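You operate a simulated robot arm through the tools that you are given. There is no shell and no other tool.

You are at the controls of a simulated robot arm. One attempt, no reset.

JOB
Blow the dust off the sill and the fluff off the hood door with the air wand.
Fine: put the wand back and shut the air valve. Where these are worked on the way, their far stop is far enough and under half their travel is too little: air valve.

It is judged by the outcome, as a careful person would: the job done as asked, and still so three seconds after it is handed in. It fails if anything else is knocked over, pushed out of place, dropped, spilled or broken.

ROBOT AND FRAMES
A 6-joint arm with a three-finger gripper, fixed in place. Base frame: the origin is at the foot of the arm, x ahead of it, y to its left, z up. Readings come in m, rad, newtons and seconds.
Its first joint turns from -2.897 to 2.897 rad. Payload 4.89 kg.
The tool frame sits at the grasp point between the pads (the TCP): z along the fingers, y along the line on which they close. The tips reach 0.03 m beyond it. The gripper opens to 0.164 m. The gripper's body begins 0.125 m behind the TCP.
Orientation is told as [roll, pitch, yaw] about the base's x, y, z axes, in that order, counted from this pose: with the fingers straight down and closing along the base's y, the tool's x points along the base's -x, its y along +y and its z along -z.

CONTROLS
- The arm moves only by the tool nudge_tool. Its argument "steps" is a list that holds one entry, the list of rows, each a list of 7 numbers: the closure in counts, from 0 (fully open) to 255 (shut), then the shift along the base's x, y, z in units of 30 mm (1.0 is 30 mm), then the turn, a rotation vector about the base's x, y, z in units of 8 degrees (1.0 is 8 degrees). In form: [[[claw, dx, dy, dz, rx, ry, rz], ...]]. A call has 1 to 20 rows; each row shifts and turns the commanded pose from where the row before left it. A call with a number of a shift or a turn outside -1 to 1 is refused whole. Rows are played at 5 a second. More than 0.05 m and 0.15 rad between two rows, or a gripper value outside its range, and nothing of the call is played. Where a pose cannot be reached the arm comes as near as it can. A force on the tool above 50 N (or 10 N above the force at the start of the call, whichever is more), or a blocked arm, ends the call early, and 0.2 s more pass. Each finger travels about 0.108 m/s and halts on what it meets, pressing with about 23 N; the grip force reading is that of the motor and also rises with nothing between the fingers. The clock runs only during rows and for 0.2 s after the last one: add rows that do not move to give the fingers time. It gives the time, the measured TCP pose, the force on the tool (base axes), the opening and the grip force at its end, in the units of the frame above (readings bear some noise), with the torque about the TCP (base axes, N m) and any sound that the robot's microphone picked up.
- Cameras (640 x 400 px; columns grow to the right, rows downward): "scene" is fixed at [0.0538, 0.6535, 1.8851]; the picture's right is [-0.41, -0.91, 0.00], its down [-0.46, 0.21, -0.86] and it looks along [0.78, -0.35, -0.51] (base axes); focal length 330 px, centre (320, 200). "wrist" rides on the gripper at [0.076, -0.002, -0.152] in the tool frame; the picture's right is [0.02, 1.00, 0.00], its down [-0.88, 0.02, -0.47] and it looks along [-0.47, 0.01, 0.88] (tool axes); focal length 247 px, centre (320, 200). There is no depth. A picture from a camera that has moved, and an enlarged one, comes with that camera's place and axes in the base frame and with its lens. The place of the scene camera against the robot may be out by one fixed shift of up to 0.012 m in any direction.
- grab_frame(camera): a new picture of that camera. No time passes.
- lift_body(by): slides the trunk up (or, below 0, down) by that many m; the arm rides with it, the base frame stays. It gives what a move gives, with no picture.
- zoom(camera, box): a new picture of the part [left, top, right, bottom] of that camera's present view, enlarged. No time passes.
- sign_off(): hands the job in; it is judged then, once.

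Places have to be worked out from the pictures, the camera data and where the tool is seen. Open the gripper and draw the arm clear of the work before you hand the job in, unless the task says otherwise.

The tools are called as a command line: name --argument value ..., lists and objects as JSON in quotes. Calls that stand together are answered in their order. nudge_tool: Moves the arm, as the interface text tells. Its arguments: {"type":"object","properties":{"steps":{"type":"array"}},"required":["steps"]} The other tools are called the same way: lift_body (by) slides the trunk up or down; grab_frame (camera) takes a picture; zoom (camera, box) takes an enlarged picture of a part of a camera's view; sign_off () hands the job in.

At the start:

```text
time: 0.0
ee_pos: [0.627, 0.0467, 1.5895]
tcp_rot: [0.0, 0.001, 0.002]
contact_force: [-0.7, 0.1, -0.2]
wrist_torque: [-0.01, 0.0, 0.04]
gripper_width: 0.1639
finger_force: 0.0
trunk travel left (down, up): [-0.25, 0.14]
```

scene: 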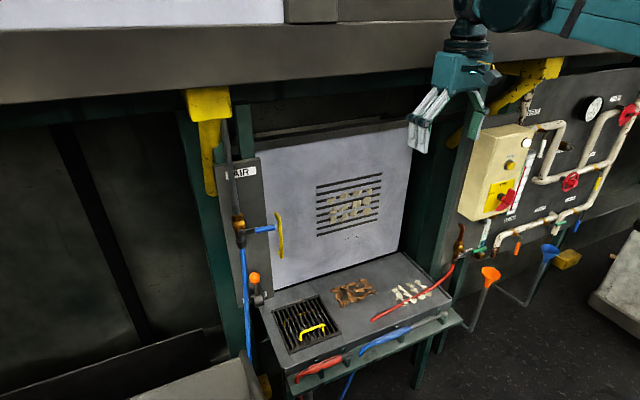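
wrist: 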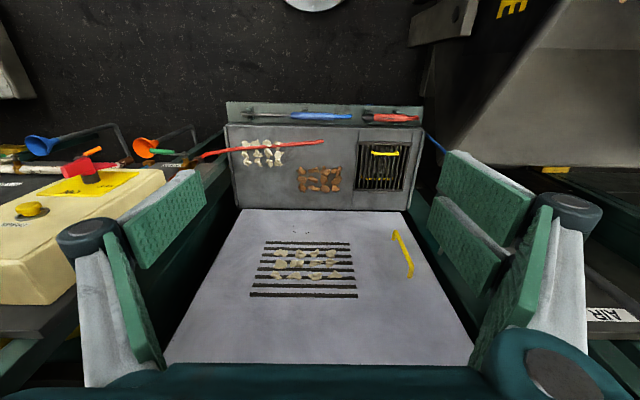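

I'll look closer at the parts of the scene before moving anything: the AIR panel, the sill and the rack of wands.

zoom --camera "scene" --box '[180, 150, 340, 250]'

zoom --camera "scene" --box '[240, 250, 480, 400]'

zoom --camera "scene" --box '[440, 80, 640, 300]'

zoom --camera "wrist" --box '[200, 90, 440, 240]'

```text
4.00 times, centred on (260, 200) of scene
camera zoom: at [0.0538, 0.6535, 1.8851], right [-0.41, -0.91, 0.0], down [-0.46, 0.21, -0.86], along [0.78, -0.35, -0.51], focal length 1318 px, centre (560, 200)
```

zoom: 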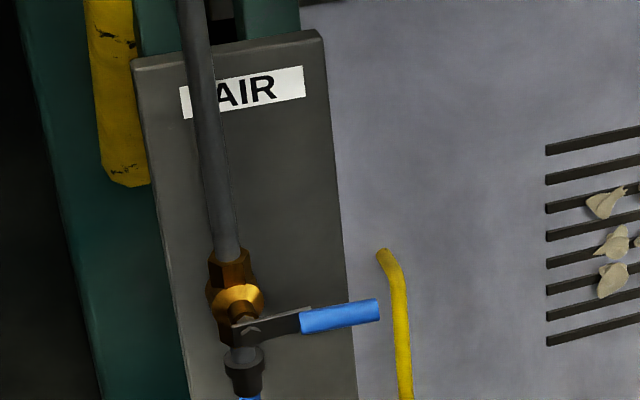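

```text
2.67 times, centred on (360, 325) of scene
camera zoom: at [0.0538, 0.6535, 1.8851], right [-0.41, -0.91, 0.0], down [-0.46, 0.21, -0.86], along [0.78, -0.35, -0.51], focal length 879 px, centre (213, -133)
```

zoom: 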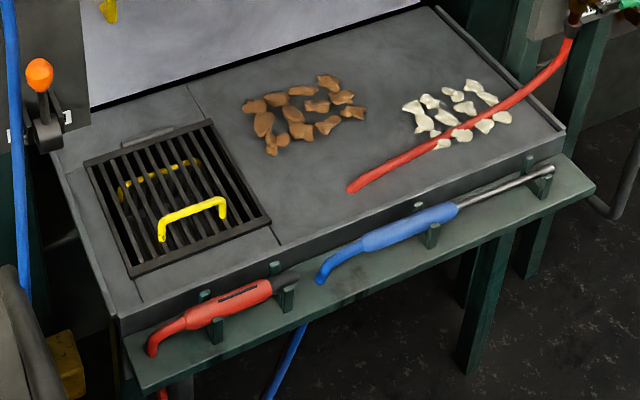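

```text
1.82 times, centred on (540, 190) of scene
camera zoom: at [0.0538, 0.6535, 1.8851], right [-0.41, -0.91, 0.0], down [-0.46, 0.21, -0.86], along [0.78, -0.35, -0.51], focal length 599 px, centre (-80, 218)
```

zoom: 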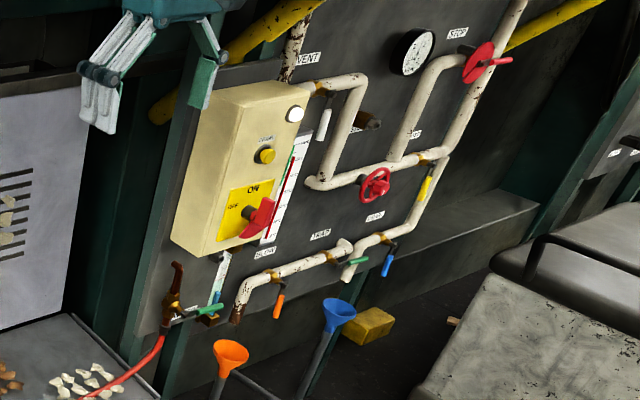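

```text
2.67 times, centred on (320, 165) of wrist
camera zoom: at [0.5505, 0.0447, 1.7419], right [-0.02, 1.0, 0.0], down [0.88, 0.02, 0.47], along [0.47, 0.01, -0.88], focal length 659 px, centre (320, 293)
```

zoom: 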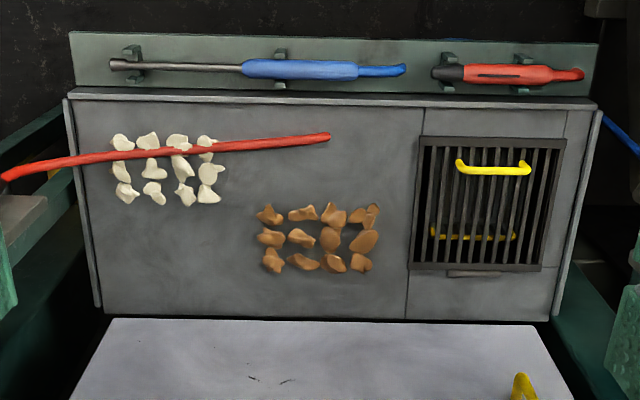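

The sill looks to be at z≈0.77, with the hood door behind it at x≈1.1–1.18. The blue wand lies along y at about (0.72, −0.26…0.18, 0.72), and the AIR valve lever is near (0.83, 0.5, 1.33). I'll lower the tool in free space to see the wand and its hooks more closely.

nudge_tool --steps '[[[0, 0, 0, -1, 0, 0, 0], [0, 0, 0, -1, 0, 0, 0], [0, 0, 0, -1, 0, 0, 0], [0, 0, 0, -1, 0, 0, 0], [0, 0, 0, -1, 0, 0, 0], [0, 0, 0, -1, 0, 0, 0], [0, 0, 0, -1, 0, 0, 0], [0, 0, 0, -1, 0, 0, 0], [0, 0, 0, -1, 0, 0, 0], [0, 0, 0, -1, 0, 0, 0], [0, 0, 0, -1, 0, 0, 0], [0, 0, 0, -1, 0, 0, 0]]]'

grab_frame --camera "wrist"

grab_frame --camera "scene"

```text
time: 2.6
ee_pos: [0.6254, 0.0477, 1.2296]
tcp_rot: [-0.001, 0.002, 0.0]
contact_force: [-0.9, 0.8, 0.7]
wrist_torque: [0.03, -0.09, 0.01]
gripper_width: 0.164
finger_force: 0.0
trunk travel left (down, up): [-0.25, 0.14]
```

```text
taken
camera wrist: at [0.5498, 0.0462, 1.3821], right [-0.02, 1.0, 0.0], down [0.88, 0.02, 0.47], along [0.47, 0.01, -0.88], focal length 247 px, centre (320, 200)
```

wrist: 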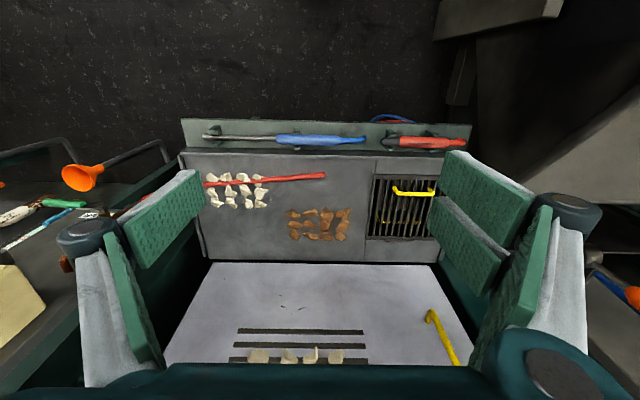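

```text
taken
```

scene: 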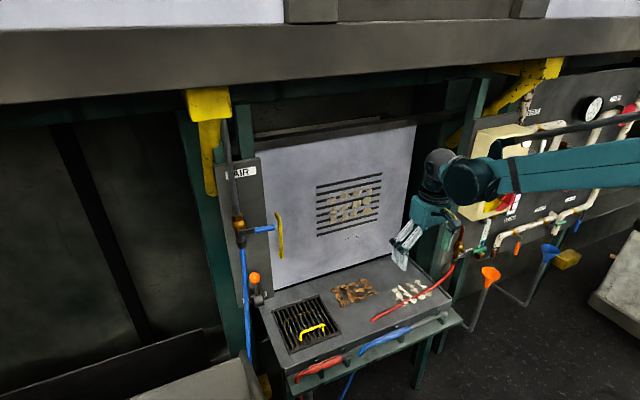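

The wand is now well in view, so I'll zoom in on the hooks and on the two patches on the sill.

zoom --camera "wrist" --box '[190, 100, 350, 200]'

zoom --camera "wrist" --box '[320, 100, 480, 200]'

zoom --camera "wrist" --box '[190, 160, 370, 272]'

zoom --camera "scene" --box '[280, 310, 470, 400]'

```text
4.00 times, centred on (270, 150) of wrist
camera zoom: at [0.5498, 0.0462, 1.3821], right [-0.02, 1.0, 0.0], down [0.88, 0.02, 0.47], along [0.47, 0.01, -0.88], focal length 988 px, centre (520, 400)
```

zoom: 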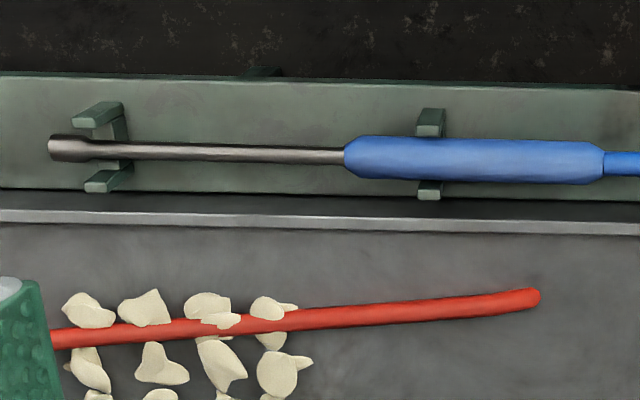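

```text
4.00 times, centred on (400, 150) of wrist
camera zoom: at [0.5498, 0.0462, 1.3821], right [-0.02, 1.0, 0.0], down [0.88, 0.02, 0.47], along [0.47, 0.01, -0.88], focal length 988 px, centre (0, 400)
```

zoom: 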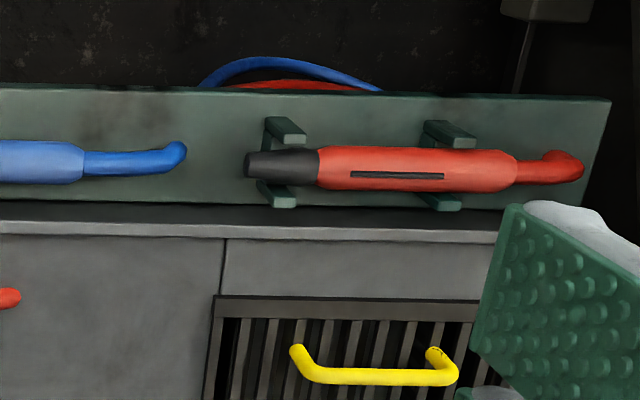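

```text
3.56 times, centred on (280, 216) of wrist
camera zoom: at [0.5498, 0.0462, 1.3821], right [-0.02, 1.0, 0.0], down [0.88, 0.02, 0.47], along [0.47, 0.01, -0.88], focal length 878 px, centre (462, 143)
```

zoom: 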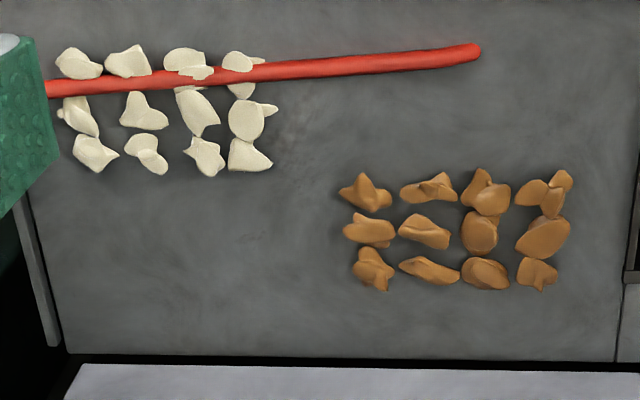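

```text
3.37 times, centred on (375, 355) of scene
camera zoom: at [0.0538, 0.6535, 1.8851], right [-0.41, -0.91, 0.0], down [-0.46, 0.21, -0.86], along [0.78, -0.35, -0.51], focal length 1110 px, centre (135, -322)
```

zoom: 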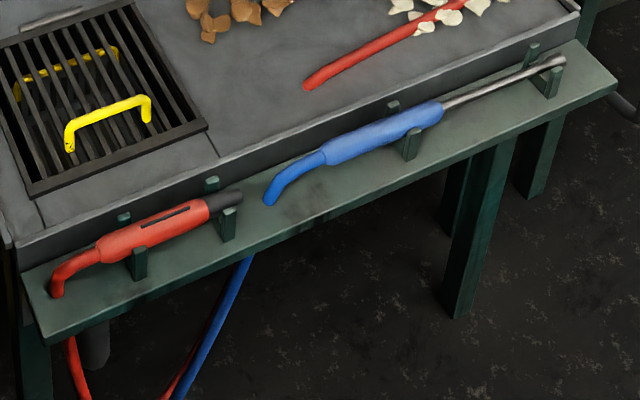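

There are two different patches on the sill, one brown and one white, plus the fluff on the door. I'll look for labels and compare their colours before deciding what is what.

zoom --camera "scene" --box '[310, 170, 390, 245]'

zoom --camera "scene" --box '[325, 265, 445, 330]'

zoom --camera "scene" --box '[430, 210, 560, 300]'

zoom --camera "scene" --box '[220, 210, 300, 400]'

```text
5.33 times, centred on (350, 208) of scene
camera zoom: at [0.0538, 0.6535, 1.8851], right [-0.41, -0.91, 0.0], down [-0.46, 0.21, -0.86], along [0.78, -0.35, -0.51], focal length 1757 px, centre (160, 160)
```

zoom: 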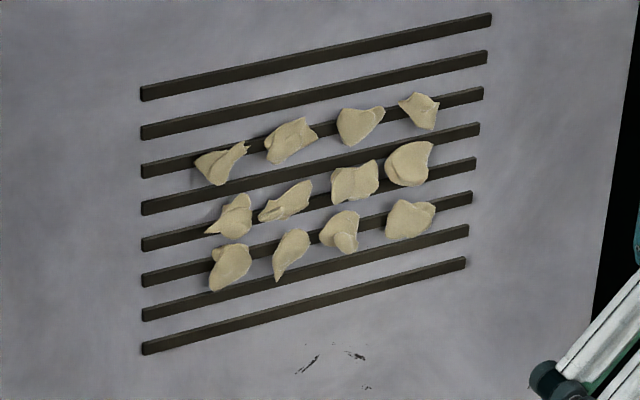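

```text
5.33 times, centred on (385, 298) of scene
camera zoom: at [0.0538, 0.6535, 1.8851], right [-0.41, -0.91, 0.0], down [-0.46, 0.21, -0.86], along [0.78, -0.35, -0.51], focal length 1757 px, centre (-27, -320)
```

zoom: 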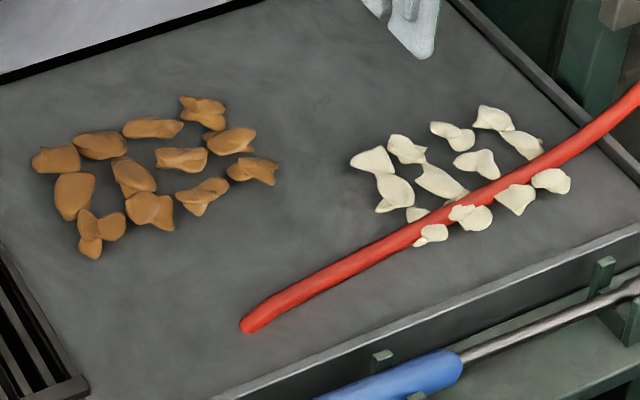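

```text
4.44 times, centred on (495, 255) of scene
camera zoom: at [0.0538, 0.6535, 1.8851], right [-0.41, -0.91, 0.0], down [-0.46, 0.21, -0.86], along [0.78, -0.35, -0.51], focal length 1464 px, centre (-458, -44)
```

zoom: 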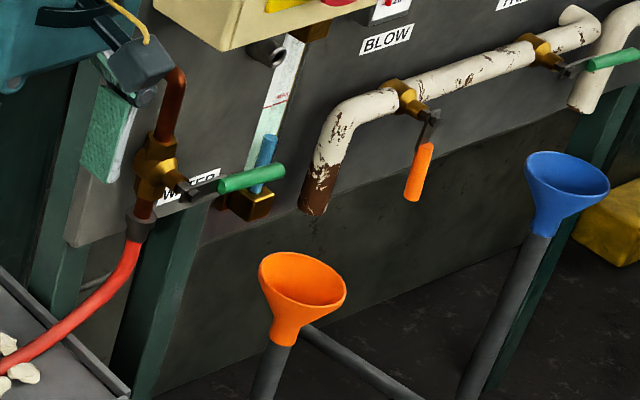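

```text
2.11 times, centred on (260, 305) of scene
camera zoom: at [0.0538, 0.6535, 1.8851], right [-0.41, -0.91, 0.0], down [-0.46, 0.21, -0.86], along [0.78, -0.35, -0.51], focal length 694 px, centre (446, -21)
```

zoom: 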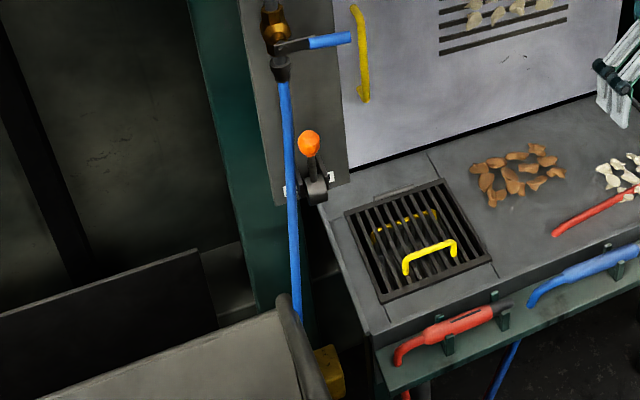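

"WATER" labels the red hose's valve, and the blue hose runs from the AIR valve to the blue wand, so the blue one is the air wand. The AIR lever sits across its pipe, so it is shut. I'll close the fingers, tilt the tool forward and move to where I can see the valve closely.

nudge_tool --steps '[[[255, -0.3, 0.95, 0.17, 0, -0.57, 0], [255, -0.3, 0.95, 0.17, 0, -0.57, 0], [255, -0.3, 0.95, 0.17, 0, -0.57, 0], [255, -0.3, 0.95, 0.17, 0, -0.57, 0], [255, -0.3, 0.95, 0.17, 0, -0.57, 0], [255, -0.3, 0.95, 0.17, 0, -0.57, 0], [255, -0.3, 0.95, 0.17, 0, -0.57, 0], [255, -0.3, 0.95, 0.17, 0, -0.57, 0], [255, -0.3, 0.95, 0.17, 0, -0.57, 0], [255, -0.3, 0.95, 0.17, 0, -0.57, 0], [255, -0.3, 0.95, 0.17, 0, -0.57, 0], [255, -0.3, 0.95, 0.17, 0, -0.57, 0], [255, -0.3, 0.95, 0.17, 0, -0.57, 0], [255, -0.3, 0.95, 0.17, 0, -0.57, 0]]]'

grab_frame --camera "wrist"

grab_frame --camera "scene"

```text
time: 5.6
ee_pos: [0.5019, 0.4442, 1.3037]
tcp_rot: [0.002, -1.116, 0.0]
contact_force: [0.7, -0.9, -0.2]
wrist_torque: [0.12, 0.03, 0.12]
gripper_width: 0.0
finger_force: 22.5
trunk travel left (down, up): [-0.25, 0.14]
```

```text
taken
camera wrist: at [0.3308, 0.4434, 1.3011], right [-0.01, 1.0, -0.02], down [-0.04, 0.02, 1.0], along [1.0, 0.01, 0.04], focal length 247 px, centre (320, 200)
```

wrist: 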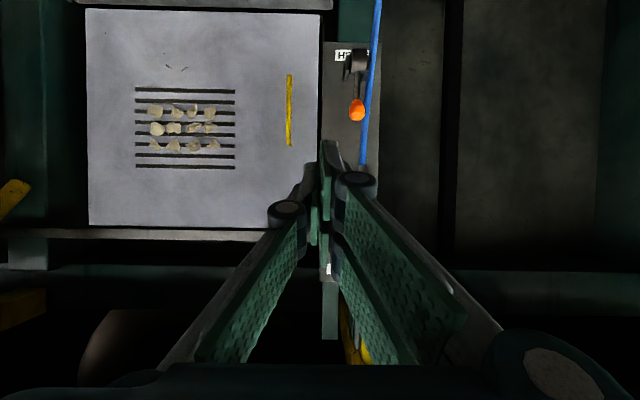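

```text
taken
```

scene: 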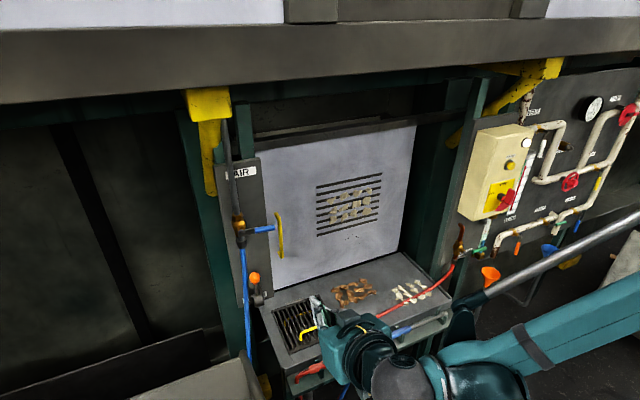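

The fingers hide the valve from here, so I'll shift sideways toward −y to see past them.

nudge_tool --steps '[[[255, 0, -1, 0, 0, 0, 0], [255, 0, -1, 0, 0, 0, 0], [255, 0, -1, 0, 0, 0, 0], [255, 0, -1, 0, 0, 0, 0], [255, 0, -1, 0, 0, 0, 0], [255, 0, -0.5, 0, 0, 0, 0], [255, 0, 0, 0, 0, 0, 0]]]'

grab_frame --camera "wrist"

zoom --camera "wrist" --box '[340, 130, 500, 290]'

```text
time: 7.2
ee_pos: [0.4998, 0.2815, 1.3031]
tcp_rot: [0.002, -1.113, -0.002]
contact_force: [-0.6, -0.7, 0.8]
wrist_torque: [0.07, 0.01, 0.07]
gripper_width: 0.0
finger_force: 23.1
trunk travel left (down, up): [-0.25, 0.14]
```

```text
taken
camera wrist: at [0.3291, 0.279, 1.3012], right [-0.01, 1.0, -0.02], down [-0.04, 0.02, 1.0], along [1.0, 0.01, 0.04], focal length 247 px, centre (320, 200)
```

wrist: 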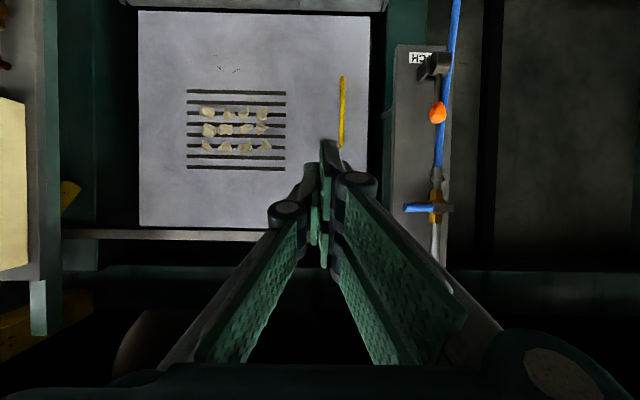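

```text
2.50 times, centred on (420, 210) of wrist
camera zoom: at [0.3291, 0.279, 1.3012], right [-0.01, 1.0, -0.02], down [-0.04, 0.02, 1.0], along [1.0, 0.01, 0.04], focal length 617 px, centre (70, 175)
```

zoom: 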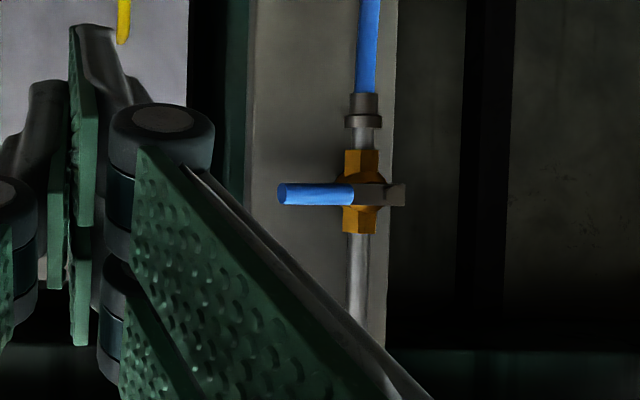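

The valve pivot is at about (0.84, 0.54, 1.33) and the lever points to −y with its tip at about (0.82, 0.455, 1.33). I'll level the tool forward with the fingers shut and stop in front of and above the lever.

nudge_tool --steps '[[[255, 0.95, 0.9, 0.5, 0, -0.47, 0], [255, 0.95, 0.9, 0.5, 0, -0.47, 0], [255, 0.95, 0.9, 0.5, 0, -0.47, 0], [255, 0.95, 0.9, 0.5, 0, -0.47, 0], [255, 0.95, 0.9, 0.5, 0, -0.47, 0], [255, 0.95, 0.9, 0.5, 0, -0.47, 0], [255, 0.95, 0.9, 0.5, 0, -0.47, 0], [255, 0, 0, 0, 0, 0, 0]]]'

grab_frame --camera "wrist"

zoom --camera "scene" --box '[180, 150, 340, 250]'

```text
time: 9.0
ee_pos: [0.7016, 0.4702, 1.404]
tcp_rot: [-3.022, -1.567, 3.021]
contact_force: [0.4, -0.5, -1.1]
wrist_torque: [-0.04, -0.13, -0.16]
gripper_width: 0.0003
finger_force: 23.0
trunk travel left (down, up): [-0.25, 0.14]
```

```text
taken
camera wrist: at [0.5487, 0.4684, 1.3279], right [0.0, 1.0, -0.02], down [-0.48, 0.02, 0.88], along [0.88, 0.01, 0.48], focal length 247 px, centre (320, 200)
```

wrist: 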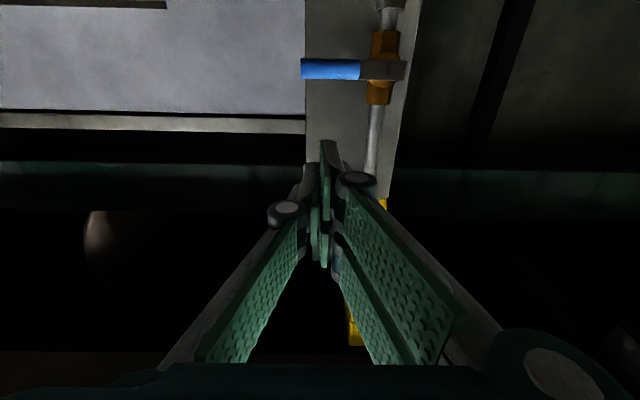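

```text
4.00 times, centred on (260, 200) of scene
camera zoom: at [0.0538, 0.6535, 1.8851], right [-0.41, -0.91, 0.0], down [-0.46, 0.21, -0.86], along [0.78, -0.35, -0.51], focal length 1318 px, centre (560, 200)
```

zoom: 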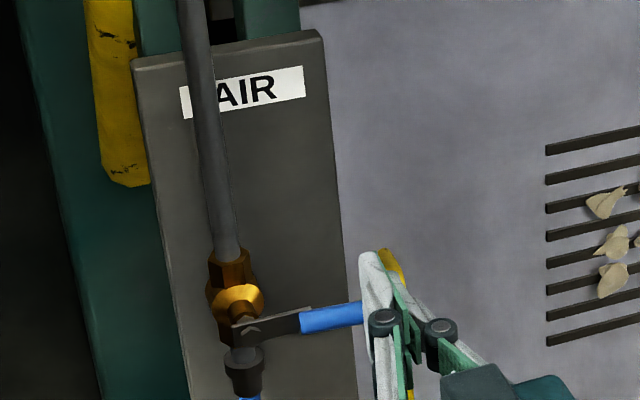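

Tracking the tip across both wrist views puts it at (0.813, 0.451, 1.331), with the pivot at y≈0.531. I'll move forward so the fingertips pass over the lever, then lower until just above the grip.

nudge_tool --steps '[[[255, 0.9, 0, 0, 0, 0, 0], [255, 0.9, 0, 0, 0, 0, 0], [255, 0.9, 0, 0, 0, 0, 0], [255, 0.9, 0, 0, 0, 0, 0], [255, 0, 0, -0.7, 0, 0, 0], [255, 0, 0, -0.7, 0, 0, 0], [255, 0, 0, 0, 0, 0, 0]]]'

zoom --camera "scene" --box '[180, 150, 340, 250]'

grab_frame --camera "wrist"

```text
time: 10.5
ee_pos: [0.8076, 0.4683, 1.3669]
tcp_rot: [-2.801, -1.562, 2.798]
contact_force: [-0.1, -3.1, 30.1]
wrist_torque: [-0.04, -0.11, -0.24]
gripper_width: 0.0
finger_force: 23.3
trunk travel left (down, up): [-0.25, 0.14]
stopped in row 7: the force on the tool passed its limit at 55 N (the readings are from after the stop); the commanded pose is now the measured one
```

```text
4.00 times, centred on (260, 200) of scene
camera zoom: at [0.0538, 0.6535, 1.8851], right [-0.41, -0.91, 0.0], down [-0.46, 0.21, -0.86], along [0.78, -0.35, -0.51], focal length 1318 px, centre (560, 200)
```

zoom: 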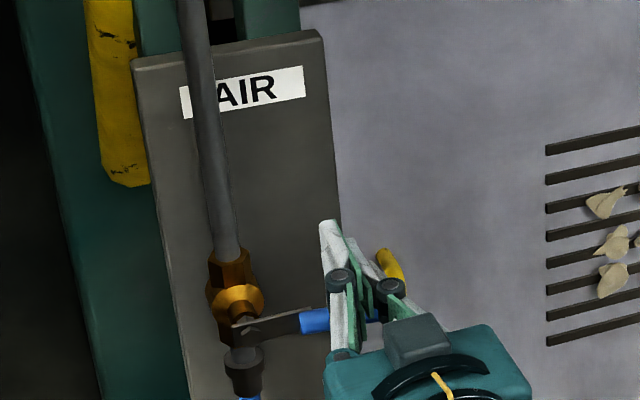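

```text
taken
camera wrist: at [0.6566, 0.467, 1.2901], right [0.0, 1.0, -0.02], down [-0.48, 0.02, 0.88], along [0.88, 0.01, 0.48], focal length 247 px, centre (320, 200)
```

wrist: 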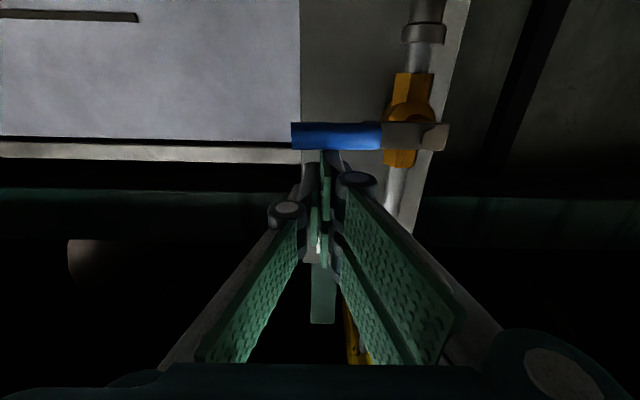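

Contact came about 14 mm sooner than I expected, and the lever has not moved at 30 N downward. I'll press slightly further, very gently, to see whether it yields downward or is on its stop.

nudge_tool --steps '[[[255, 0, 0, -0.1, 0, 0, 0], [255, 0, 0, -0.1, 0, 0, 0], [255, 0, 0, -0.1, 0, 0, 0], [255, 0, 0, -0.1, 0, 0, 0]]]'

zoom --camera "wrist" --box '[260, 80, 480, 220]'

```text
time: 10.9
ee_pos: [0.8076, 0.4686, 1.3679]
tcp_rot: [-2.729, -1.56, 2.729]
contact_force: [-7.9, -6.3, 34.7]
wrist_torque: [-0.05, 0.09, -0.19]
gripper_width: 0.0
finger_force: 22.9
trunk travel left (down, up): [-0.25, 0.14]
stopped in row 1: the force on the tool passed its limit at 56 N (the readings are from after the stop); the commanded pose is now the measured one
```

```text
2.86 times, centred on (370, 150) of wrist
camera zoom: at [0.6568, 0.467, 1.2896], right [0.0, 1.0, -0.03], down [-0.48, 0.02, 0.88], along [0.88, 0.01, 0.48], focal length 706 px, centre (177, 343)
```

zoom: 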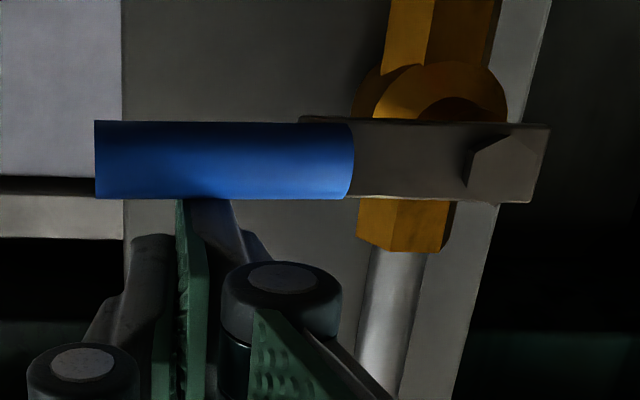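

The lever won't move downward: it is still horizontal at 56 N, so that side is its stop and it must open upward. I'll back off and come in from below.

nudge_tool --steps '[[[255, 0, 0, 0.4, 0, 0, 0], [255, -0.9, 0, 0, 0, 0, 0], [255, -0.9, 0, 0, 0, 0, 0], [255, -0.9, 0, 0, 0, 0, 0], [255, -0.9, 0, 0, 0, 0, 0], [255, 0, 0, -0.9, 0, 0, 0], [255, 0, 0, -0.9, 0, 0, 0], [255, 0, 0, -0.9, 0, 0, 0], [255, 0, 0, -0.9, 0, 0, 0], [255, 0, 0, -0.1, 0, 0, 0], [255, 0.9, 0, 0, 0, 0, 0], [255, 0.9, 0, 0, 0, 0, 0], [255, 0.9, 0, 0, 0, 0, 0], [255, 0.9, 0, 0, 0, 0, 0], [255, 0, 0, 0, 0, 0, 0]]]'

grab_frame --camera "wrist"

zoom --camera "scene" --box '[180, 150, 340, 250]'

```text
time: 14.1
ee_pos: [0.8107, 0.4712, 1.2655]
tcp_rot: [-2.596, -1.562, 2.592]
contact_force: [-0.2, -0.1, -0.2]
wrist_torque: [-0.01, -0.05, -0.02]
gripper_width: 0.0
finger_force: 22.7
trunk travel left (down, up): [-0.25, 0.14]
```

```text
taken
camera wrist: at [0.6579, 0.4688, 1.1881], right [0.0, 1.0, -0.03], down [-0.48, 0.02, 0.88], along [0.88, 0.01, 0.48], focal length 247 px, centre (320, 200)
```

wrist: 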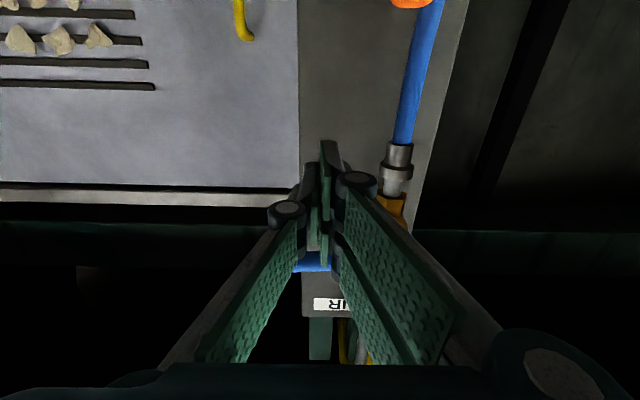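

```text
4.00 times, centred on (260, 200) of scene
camera zoom: at [0.0538, 0.6535, 1.8851], right [-0.41, -0.91, 0.0], down [-0.46, 0.21, -0.86], along [0.78, -0.35, -0.51], focal length 1318 px, centre (560, 200)
```

zoom: 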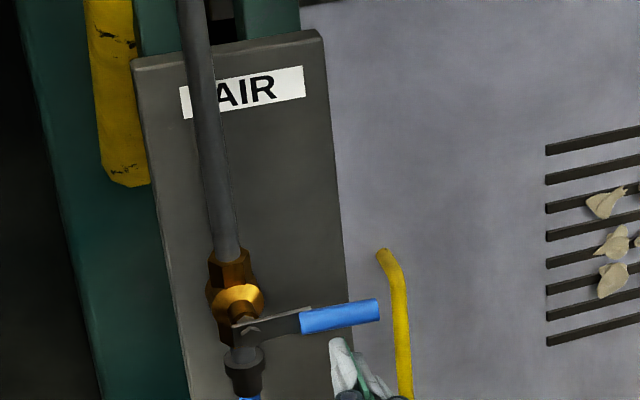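

The fingers are below the lever and clear of it. Next I'll push up, following the first 45° of the lever's arc.

nudge_tool --steps '[[[255, 0, 0, 0.5, 0, 0, 0], [255, 0, 0, 0.4, 0, 0, 0], [255, -0.12, 0, 0.35, 0, 0, 0], [255, -0.12, 0, 0.35, 0, 0, 0], [255, -0.04, 0, 0.3, 0, 0, 0], [255, -0.04, 0, 0.3, 0, 0, 0], [255, 0.0, 0.05, 0.32, 0, 0, 0], [255, 0, 0.06, 0.32, 0, 0, 0]]]'

zoom --camera "scene" --box '[180, 150, 340, 250]'

```text
time: 15.9
ee_pos: [0.8003, 0.4734, 1.3509]
tcp_rot: [-2.611, -1.564, 2.61]
contact_force: [-1.0, -1.1, -0.7]
wrist_torque: [0.0, -0.04, -0.01]
gripper_width: 0.0
finger_force: 22.2
trunk travel left (down, up): [-0.25, 0.14]
```

```text
4.00 times, centred on (260, 200) of scene
camera zoom: at [0.0538, 0.6535, 1.8851], right [-0.41, -0.91, 0.0], down [-0.46, 0.21, -0.86], along [0.78, -0.35, -0.51], focal length 1318 px, centre (560, 200)
```

zoom: 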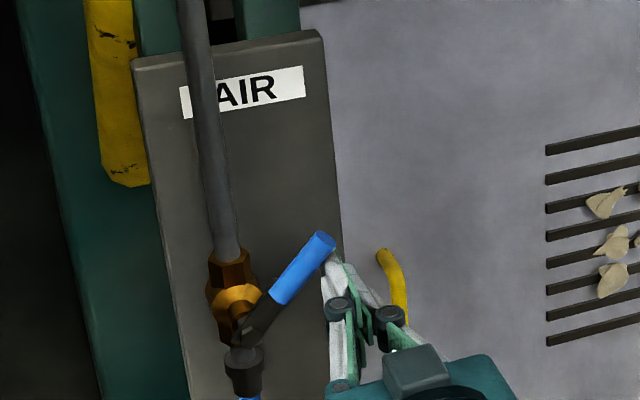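

It moves freely upward and is at about 45°. I'll finish the arc to its far stop.

nudge_tool --steps '[[[255, 0.15, 0.05, 0.55, 0, 0, 0], [255, 0.1, 0.27, 0.25, 0, 0, 0], [255, 0, 0.27, 0.25, 0, 0, 0], [255, 0, 0.34, 0.15, 0, 0, 0], [255, 0, 0.34, 0.15, 0, 0, 0], [255, 0, 0.3, 0.05, 0, 0, 0], [255, 0, 0.3, 0.0, 0, 0, 0], [255, 0, 0.3, 0, 0, 0, 0]]]'

zoom --camera "scene" --box '[180, 150, 340, 250]'

```text
time: 17.5
ee_pos: [0.8058, 0.5164, 1.393]
tcp_rot: [-2.99, -1.564, 2.98]
contact_force: [-8.6, -22.3, -3.2]
wrist_torque: [0.37, -0.2, 0.26]
gripper_width: 0.0001
finger_force: 23.0
trunk travel left (down, up): [-0.25, 0.14]
stopped in row 7: the force on the tool passed its limit at 60 N (the readings are from after the stop); the commanded pose is now the measured one
```

```text
4.00 times, centred on (260, 200) of scene
camera zoom: at [0.0538, 0.6535, 1.8851], right [-0.41, -0.91, 0.0], down [-0.46, 0.21, -0.86], along [0.78, -0.35, -0.51], focal length 1318 px, centre (560, 200)
```

zoom: 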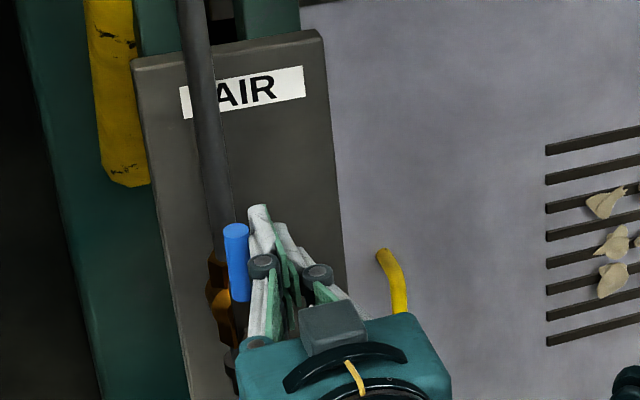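

The lever now stands upright along the pipe and is hard against its stop, so the valve is fully open. I'll back away and bring the tool upright, closing along x, over the shelf with the wand.

nudge_tool --steps '[[[255, 0, -0.5, 0, 0, 0, 0], [255, -0.9, -0.3, 0, 0, 0, 0], [255, -0.9, 0, 0, 0, 0, 0], [255, -0.9, 0, 0, 0, 0, 0], [255, -0.9, -0.5, 0, 0, 0, 0], [255, -0.9, -0.9, 0, 0, 0, 0], [255, -0.9, -0.9, 0, 0, 0, 0], [255, 0, -1, 0, 0, 1, 0], [255, 0, -1, 0, 0, 1, 0], [255, 0, -1, 0, 0, 1, 0], [255, 0, -1, 0, 0, 1, 0], [255, 0, -1, -0.3, 0, 1, 0], [255, 0, -1, -0.3, 0, 1, 0], [255, 0, -1, -0.3, 0, 1, 0], [255, 0, -1, -0.3, 0, 1, 0], [255, 0, 0, -0.3, 0, 1, 0], [255, 0, 0, -0.3, 0, 1, 0], [255, 0, 0, -0.3, 0, 1, 0], [255, 0, 0, 0, 0, 0.2, 0]]]'

grab_frame --camera "wrist"

grab_frame --camera "scene"

```text
time: 21.5
ee_pos: [0.6466, 0.1875, 1.3295]
tcp_rot: [-0.009, -0.01, 0.004]
contact_force: [0.6, 0.2, 0.4]
wrist_torque: [-0.04, 0.12, -0.01]
gripper_width: 0.0001
finger_force: 22.8
trunk travel left (down, up): [-0.25, 0.14]
```

```text
taken
camera wrist: at [0.5681, 0.1869, 1.4803], right [-0.02, 1.0, -0.01], down [0.88, 0.03, 0.48], along [0.48, 0.0, -0.88], focal length 247 px, centre (320, 200)
```

wrist: 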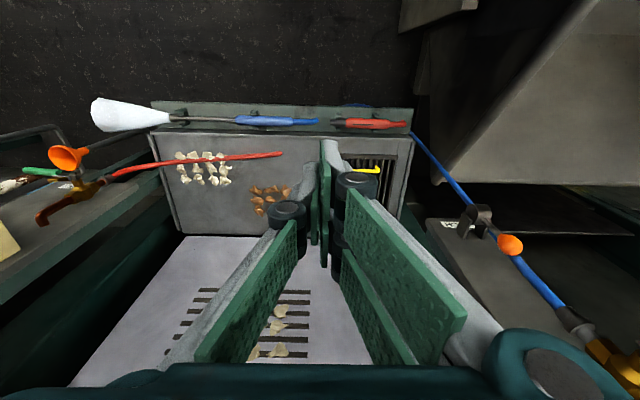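

```text
taken
```

scene: 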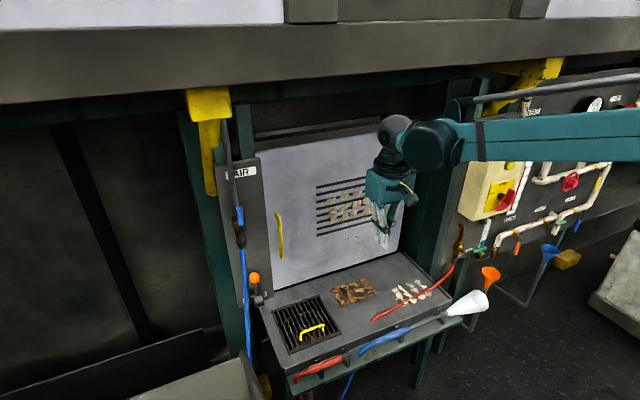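

The wand is blowing a visible cone in its cradle, so the air is on and flows all the time. Now I'll yaw the tool −90° above the handle and go down for a close look at the gap between wand and sill.

nudge_tool --steps '[[[200, 0.2, -0.37, -0.8, 0, 0, -0.94], [200, 0.2, -0.37, -0.8, 0, 0, -0.94], [200, 0.2, -0.37, -0.8, 0, 0, -0.94], [200, 0.2, -0.37, -0.8, 0, 0, -0.94], [200, 0.2, -0.37, -0.8, 0, 0, -0.94], [200, 0.2, -0.37, -0.8, 0, 0, -0.94], [200, 0.2, -0.37, -0.8, 0, 0, -0.94], [200, 0.2, -0.37, -0.8, 0, 0, -0.94], [200, 0.2, -0.37, -0.8, 0, 0, -0.94], [200, 0.2, -0.37, -0.8, 0, 0, -0.94], [200, 0.2, -0.37, -0.8, 0, 0, -0.94], [200, 0.2, -0.37, -0.8, 0, 0, -0.94], [200, 0, 0, 0, 0, 0, 0]]]'

grab_frame --camera "wrist"

zoom --camera "scene" --box '[290, 270, 470, 380]'

```text
time: 24.3
ee_pos: [0.7207, 0.0538, 1.0408]
tcp_rot: [-0.008, -0.013, -1.573]
contact_force: [0.9, -0.2, 0.0]
wrist_torque: [0.0, 0.07, -0.02]
gripper_width: 0.0356
finger_force: 0.1
trunk travel left (down, up): [-0.25, 0.14]
```

```text
taken
camera wrist: at [0.7203, 0.1318, 1.1926], right [1.0, 0.02, -0.01], down [0.02, -0.87, 0.48], along [0.0, -0.48, -0.87], focal length 247 px, centre (320, 200)
```

wrist: 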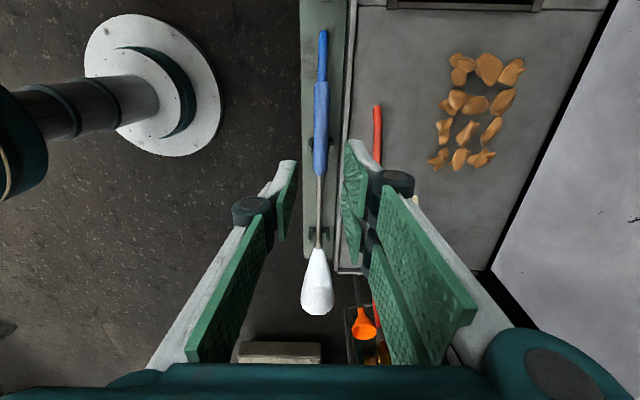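

```text
3.56 times, centred on (380, 325) of scene
camera zoom: at [0.0538, 0.6535, 1.8851], right [-0.41, -0.91, 0.0], down [-0.46, 0.21, -0.86], along [0.78, -0.35, -0.51], focal length 1172 px, centre (107, -244)
```

zoom: 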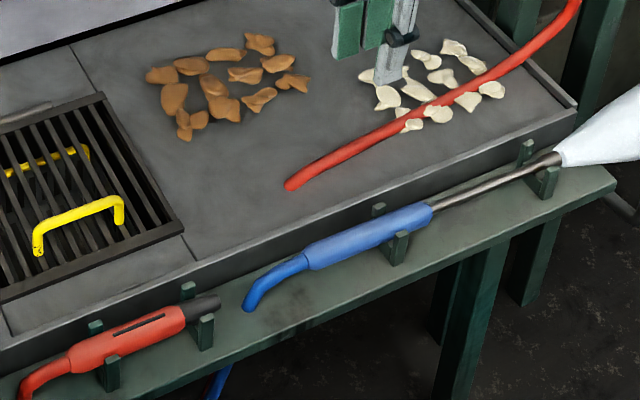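

The wand's handle is centred at x≈0.721 and the sill edge is at about x≈0.76, which leaves a narrow gap for the outer finger. I'll zoom in to measure it.

zoom --camera "wrist" --box '[270, 20, 390, 95]'

zoom --camera "wrist" --box '[270, 95, 390, 170]'

zoom --camera "wrist" --box '[220, 130, 420, 280]'

```text
5.33 times, centred on (330, 58) of wrist
camera zoom: at [0.7203, 0.1318, 1.1926], right [1.0, 0.02, -0.01], down [0.02, -0.87, 0.48], along [0.0, -0.48, -0.87], focal length 1317 px, centre (267, 960)
```

zoom: 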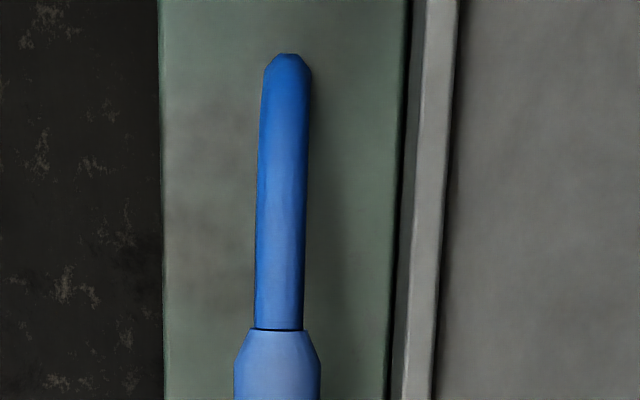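

```text
5.33 times, centred on (330, 132) of wrist
camera zoom: at [0.7203, 0.1318, 1.1926], right [1.0, 0.02, -0.01], down [0.02, -0.87, 0.48], along [0.0, -0.48, -0.87], focal length 1317 px, centre (267, 560)
```

zoom: 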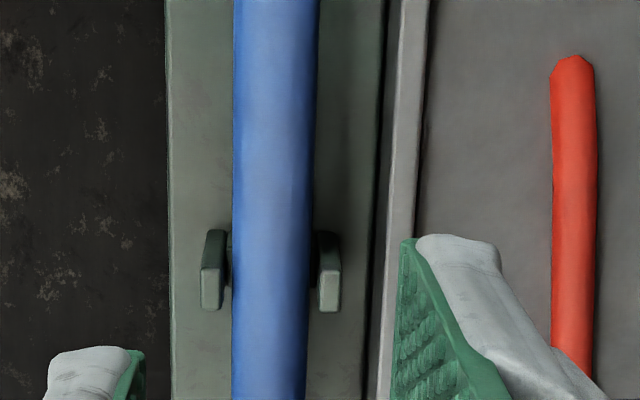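

```text
2.67 times, centred on (320, 205) of wrist
camera zoom: at [0.7203, 0.1318, 1.1926], right [1.0, 0.02, -0.01], down [0.02, -0.87, 0.48], along [0.0, -0.48, -0.87], focal length 659 px, centre (320, 187)
```

zoom: 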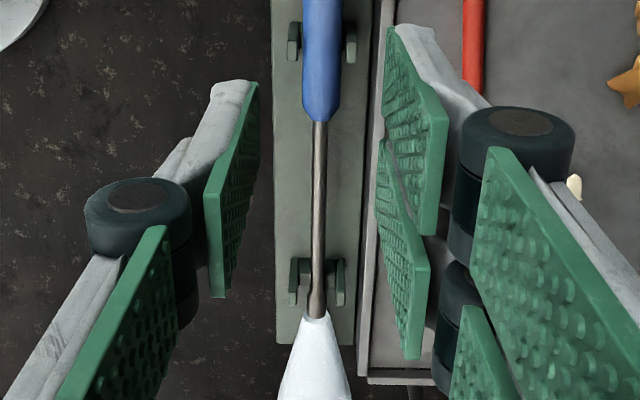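

The gap is about 25 mm, the hooks are U-shaped and open at the top, and the handle's free section (y≈0.01 to 0.10) suits the grip. I'll lower further and recheck the alignment before going into the gap.

nudge_tool --steps '[[[197, 0, 0, -1, 0, 0, 0], [197, 0, 0, -1, 0, 0, 0], [197, 0, 0, -1, 0, 0, 0], [197, 0, 0, -1, 0, 0, 0], [197, 0, 0, -1, 0, 0, 0], [197, 0, 0, -1, 0, 0, 0], [197, 0, 0, -0.4, 0, 0, 0], [197, 0, 0, 0, 0, 0, 0]]]'

grab_frame --camera "wrist"

zoom --camera "scene" --box '[310, 300, 430, 375]'

```text
time: 26.1
ee_pos: [0.7182, 0.0528, 0.849]
tcp_rot: [-0.008, -0.015, -1.572]
contact_force: [0.0, -0.3, 0.3]
wrist_torque: [-0.02, 0.05, -0.03]
gripper_width: 0.0368
finger_force: 0.0
trunk travel left (down, up): [-0.25, 0.14]
```

```text
taken
camera wrist: at [0.7179, 0.1325, 1.0], right [1.0, 0.02, -0.01], down [0.02, -0.87, 0.48], along [0.0, -0.48, -0.87], focal length 247 px, centre (320, 200)
```

wrist: 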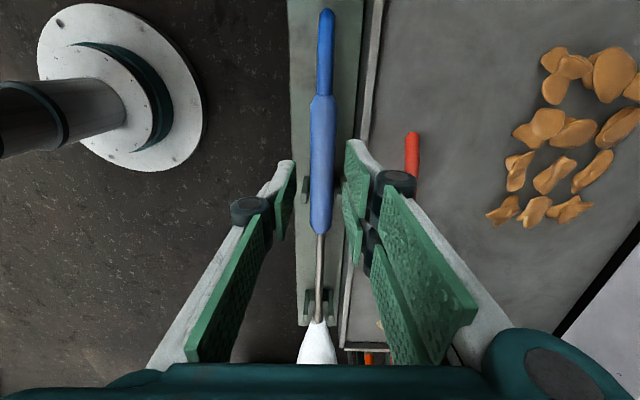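

```text
5.33 times, centred on (370, 338) of scene
camera zoom: at [0.0538, 0.6535, 1.8851], right [-0.41, -0.91, 0.0], down [-0.46, 0.21, -0.86], along [0.78, -0.35, -0.51], focal length 1757 px, centre (53, -533)
```

zoom: 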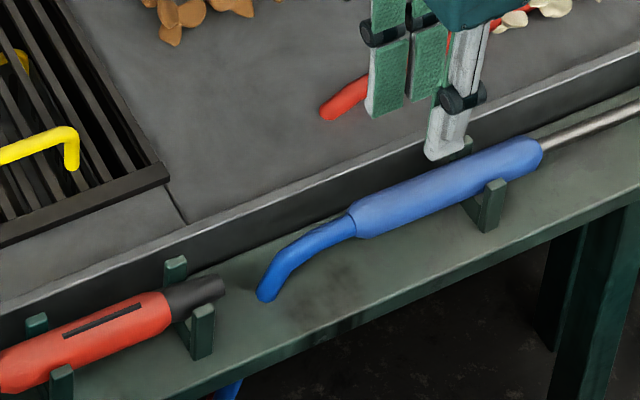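

zoom --camera "wrist" --box '[270, 80, 390, 155]'

zoom --camera "wrist" --box '[260, 140, 380, 240]'

```text
5.33 times, centred on (330, 118) of wrist
camera zoom: at [0.7179, 0.1325, 1.0], right [1.0, 0.02, -0.01], down [0.02, -0.87, 0.48], along [0.0, -0.48, -0.87], focal length 1317 px, centre (267, 640)
```

zoom: 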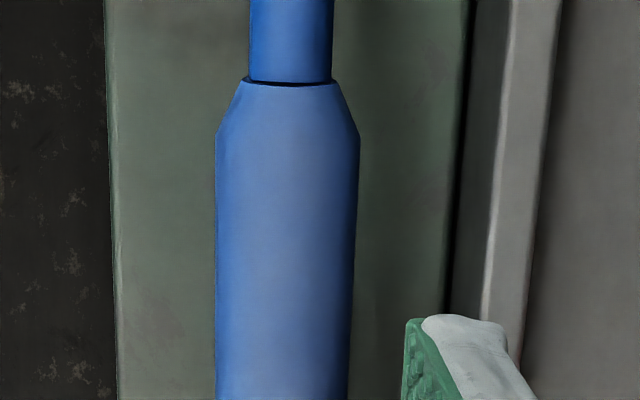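

```text
4.00 times, centred on (320, 190) of wrist
camera zoom: at [0.7179, 0.1325, 1.0], right [1.0, 0.02, -0.01], down [0.02, -0.87, 0.48], along [0.0, -0.48, -0.87], focal length 988 px, centre (320, 240)
```

zoom: 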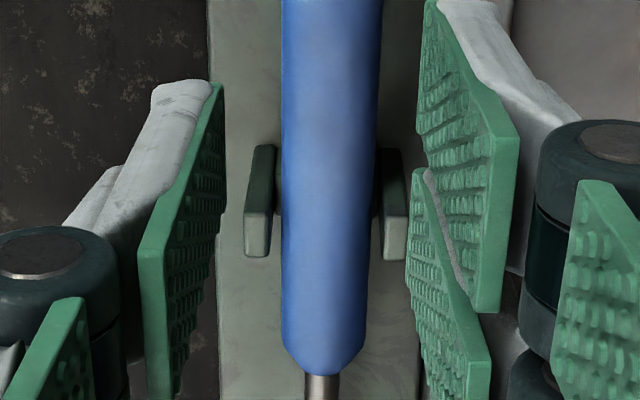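

Triangulating again: wand axis at (0.720, –, 0.729), shelf top 0.697, sill top about 0.728 with its face at x≈0.763. There is room for the fingers, so I'll descend with a ~42 mm opening and then close on the handle.

nudge_tool --steps '[[[190, 0.07, 0, -0.8, 0, 0, 0], [190, 0, 0.07, -0.8, 0, 0, 0], [190, 0, 0, -0.8, 0, 0, 0], [190, 0, 0, -0.6, 0, 0, 0], [190, 0, 0, -0.4, 0, 0, 0], [190, 0, 0, -0.3, 0, 0, 0], [190, 0, 0, 0, 0, 0, 0]]]'

grab_frame --camera "wrist"

zoom --camera "scene" --box '[310, 300, 430, 375]'

```text
time: 27.7
ee_pos: [0.7206, 0.0561, 0.7373]
tcp_rot: [-0.01, -0.014, -1.574]
contact_force: [-0.6, -0.2, -1.0]
wrist_torque: [-0.03, 0.04, 0.0]
gripper_width: 0.0418
finger_force: 0.0
trunk travel left (down, up): [-0.25, 0.14]
```

```text
taken
camera wrist: at [0.7196, 0.1352, 0.8888], right [1.0, 0.02, -0.01], down [0.02, -0.87, 0.48], along [0.0, -0.48, -0.87], focal length 247 px, centre (320, 200)
```

wrist: 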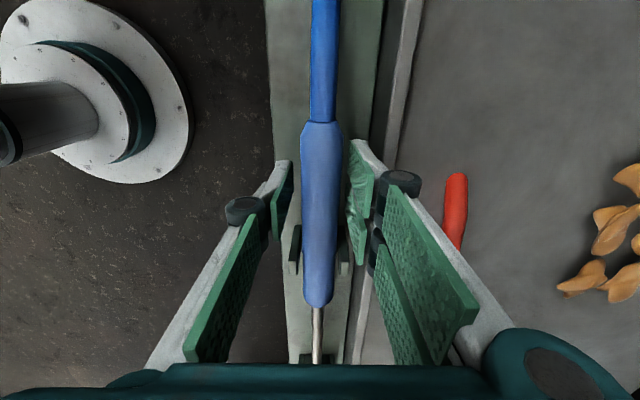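

```text
5.33 times, centred on (370, 338) of scene
camera zoom: at [0.0538, 0.6535, 1.8851], right [-0.41, -0.91, 0.0], down [-0.46, 0.21, -0.86], along [0.78, -0.35, -0.51], focal length 1757 px, centre (53, -533)
```

zoom: 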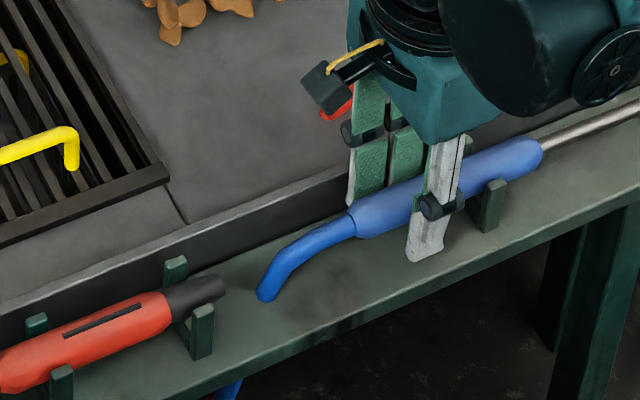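

The handle lies between the fingers with nothing touching. I'll close on it with rows to spare for the fingers, then check the grip.

nudge_tool --steps '[[[255, 0, 0, 0, 0, 0, 0], [255, 0, 0, 0, 0, 0, 0], [255, 0, 0, 0, 0, 0, 0], [255, 0, 0, 0, 0, 0, 0]]]'

grab_frame --camera "wrist"

```text
time: 28.7
ee_pos: [0.72, 0.0569, 0.7376]
tcp_rot: [-0.008, -0.013, -1.572]
contact_force: [1.2, -0.6, 0.4]
wrist_torque: [0.09, -0.02, 0.12]
gripper_width: 0.0262
finger_force: 22.5
trunk travel left (down, up): [-0.25, 0.14]
```

```text
taken
camera wrist: at [0.7197, 0.1352, 0.8889], right [1.0, 0.02, -0.01], down [0.02, -0.87, 0.48], along [0.0, -0.48, -0.87], focal length 247 px, centre (320, 200)
```

wrist: 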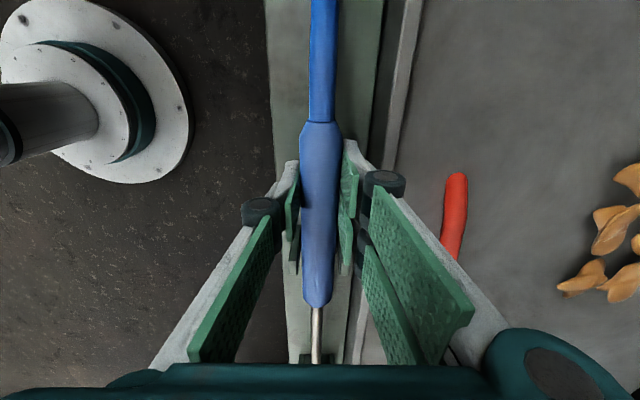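

The grip is good: 26 mm wide at 22 N, with the grasp pose (0.720, 0.057, 0.738), yaw −90°. I'll lift straight up out of the open hooks.

nudge_tool --steps '[[[255, 0, 0, 0.4, 0, 0, 0], [255, 0, 0, 0.6, 0, 0, 0], [255, 0, 0, 0.8, 0, 0, 0], [255, 0, 0, 1, 0, 0, 0], [255, 0, 0, 1, 0, 0, 0], [255, 0, 0, 1, 0, 0, 0], [255, 0, 0, 1, 0, 0, 0], [255, 0, 0, 0, 0, 0, 0]]]'

grab_frame --camera "wrist"

grab_frame --camera "scene"

```text
time: 30.5
ee_pos: [0.7196, 0.0563, 0.9125]
tcp_rot: [-0.009, -0.014, -1.573]
contact_force: [-0.4, -0.9, -2.1]
wrist_torque: [0.21, -0.1, 0.02]
gripper_width: 0.0261
finger_force: 23.5
trunk travel left (down, up): [-0.25, 0.14]
```

```text
taken
camera wrist: at [0.7192, 0.1346, 1.0638], right [1.0, 0.02, -0.01], down [0.02, -0.87, 0.48], along [0.0, -0.48, -0.87], focal length 247 px, centre (320, 200)
```

wrist: 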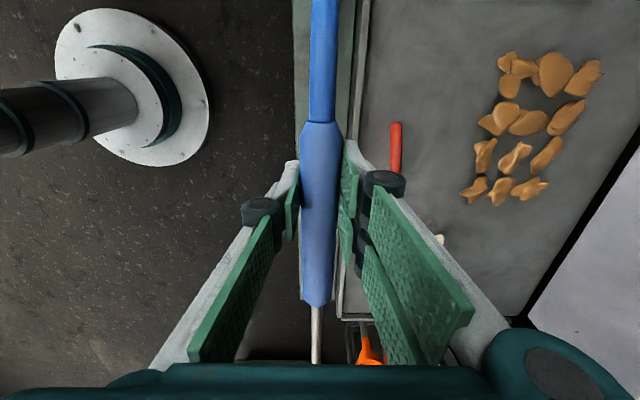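

```text
taken
```

scene: 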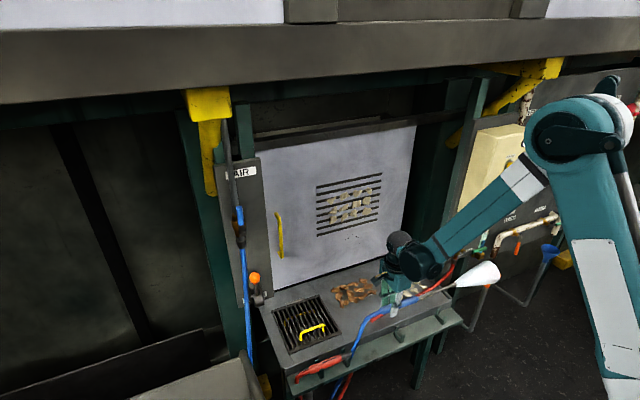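

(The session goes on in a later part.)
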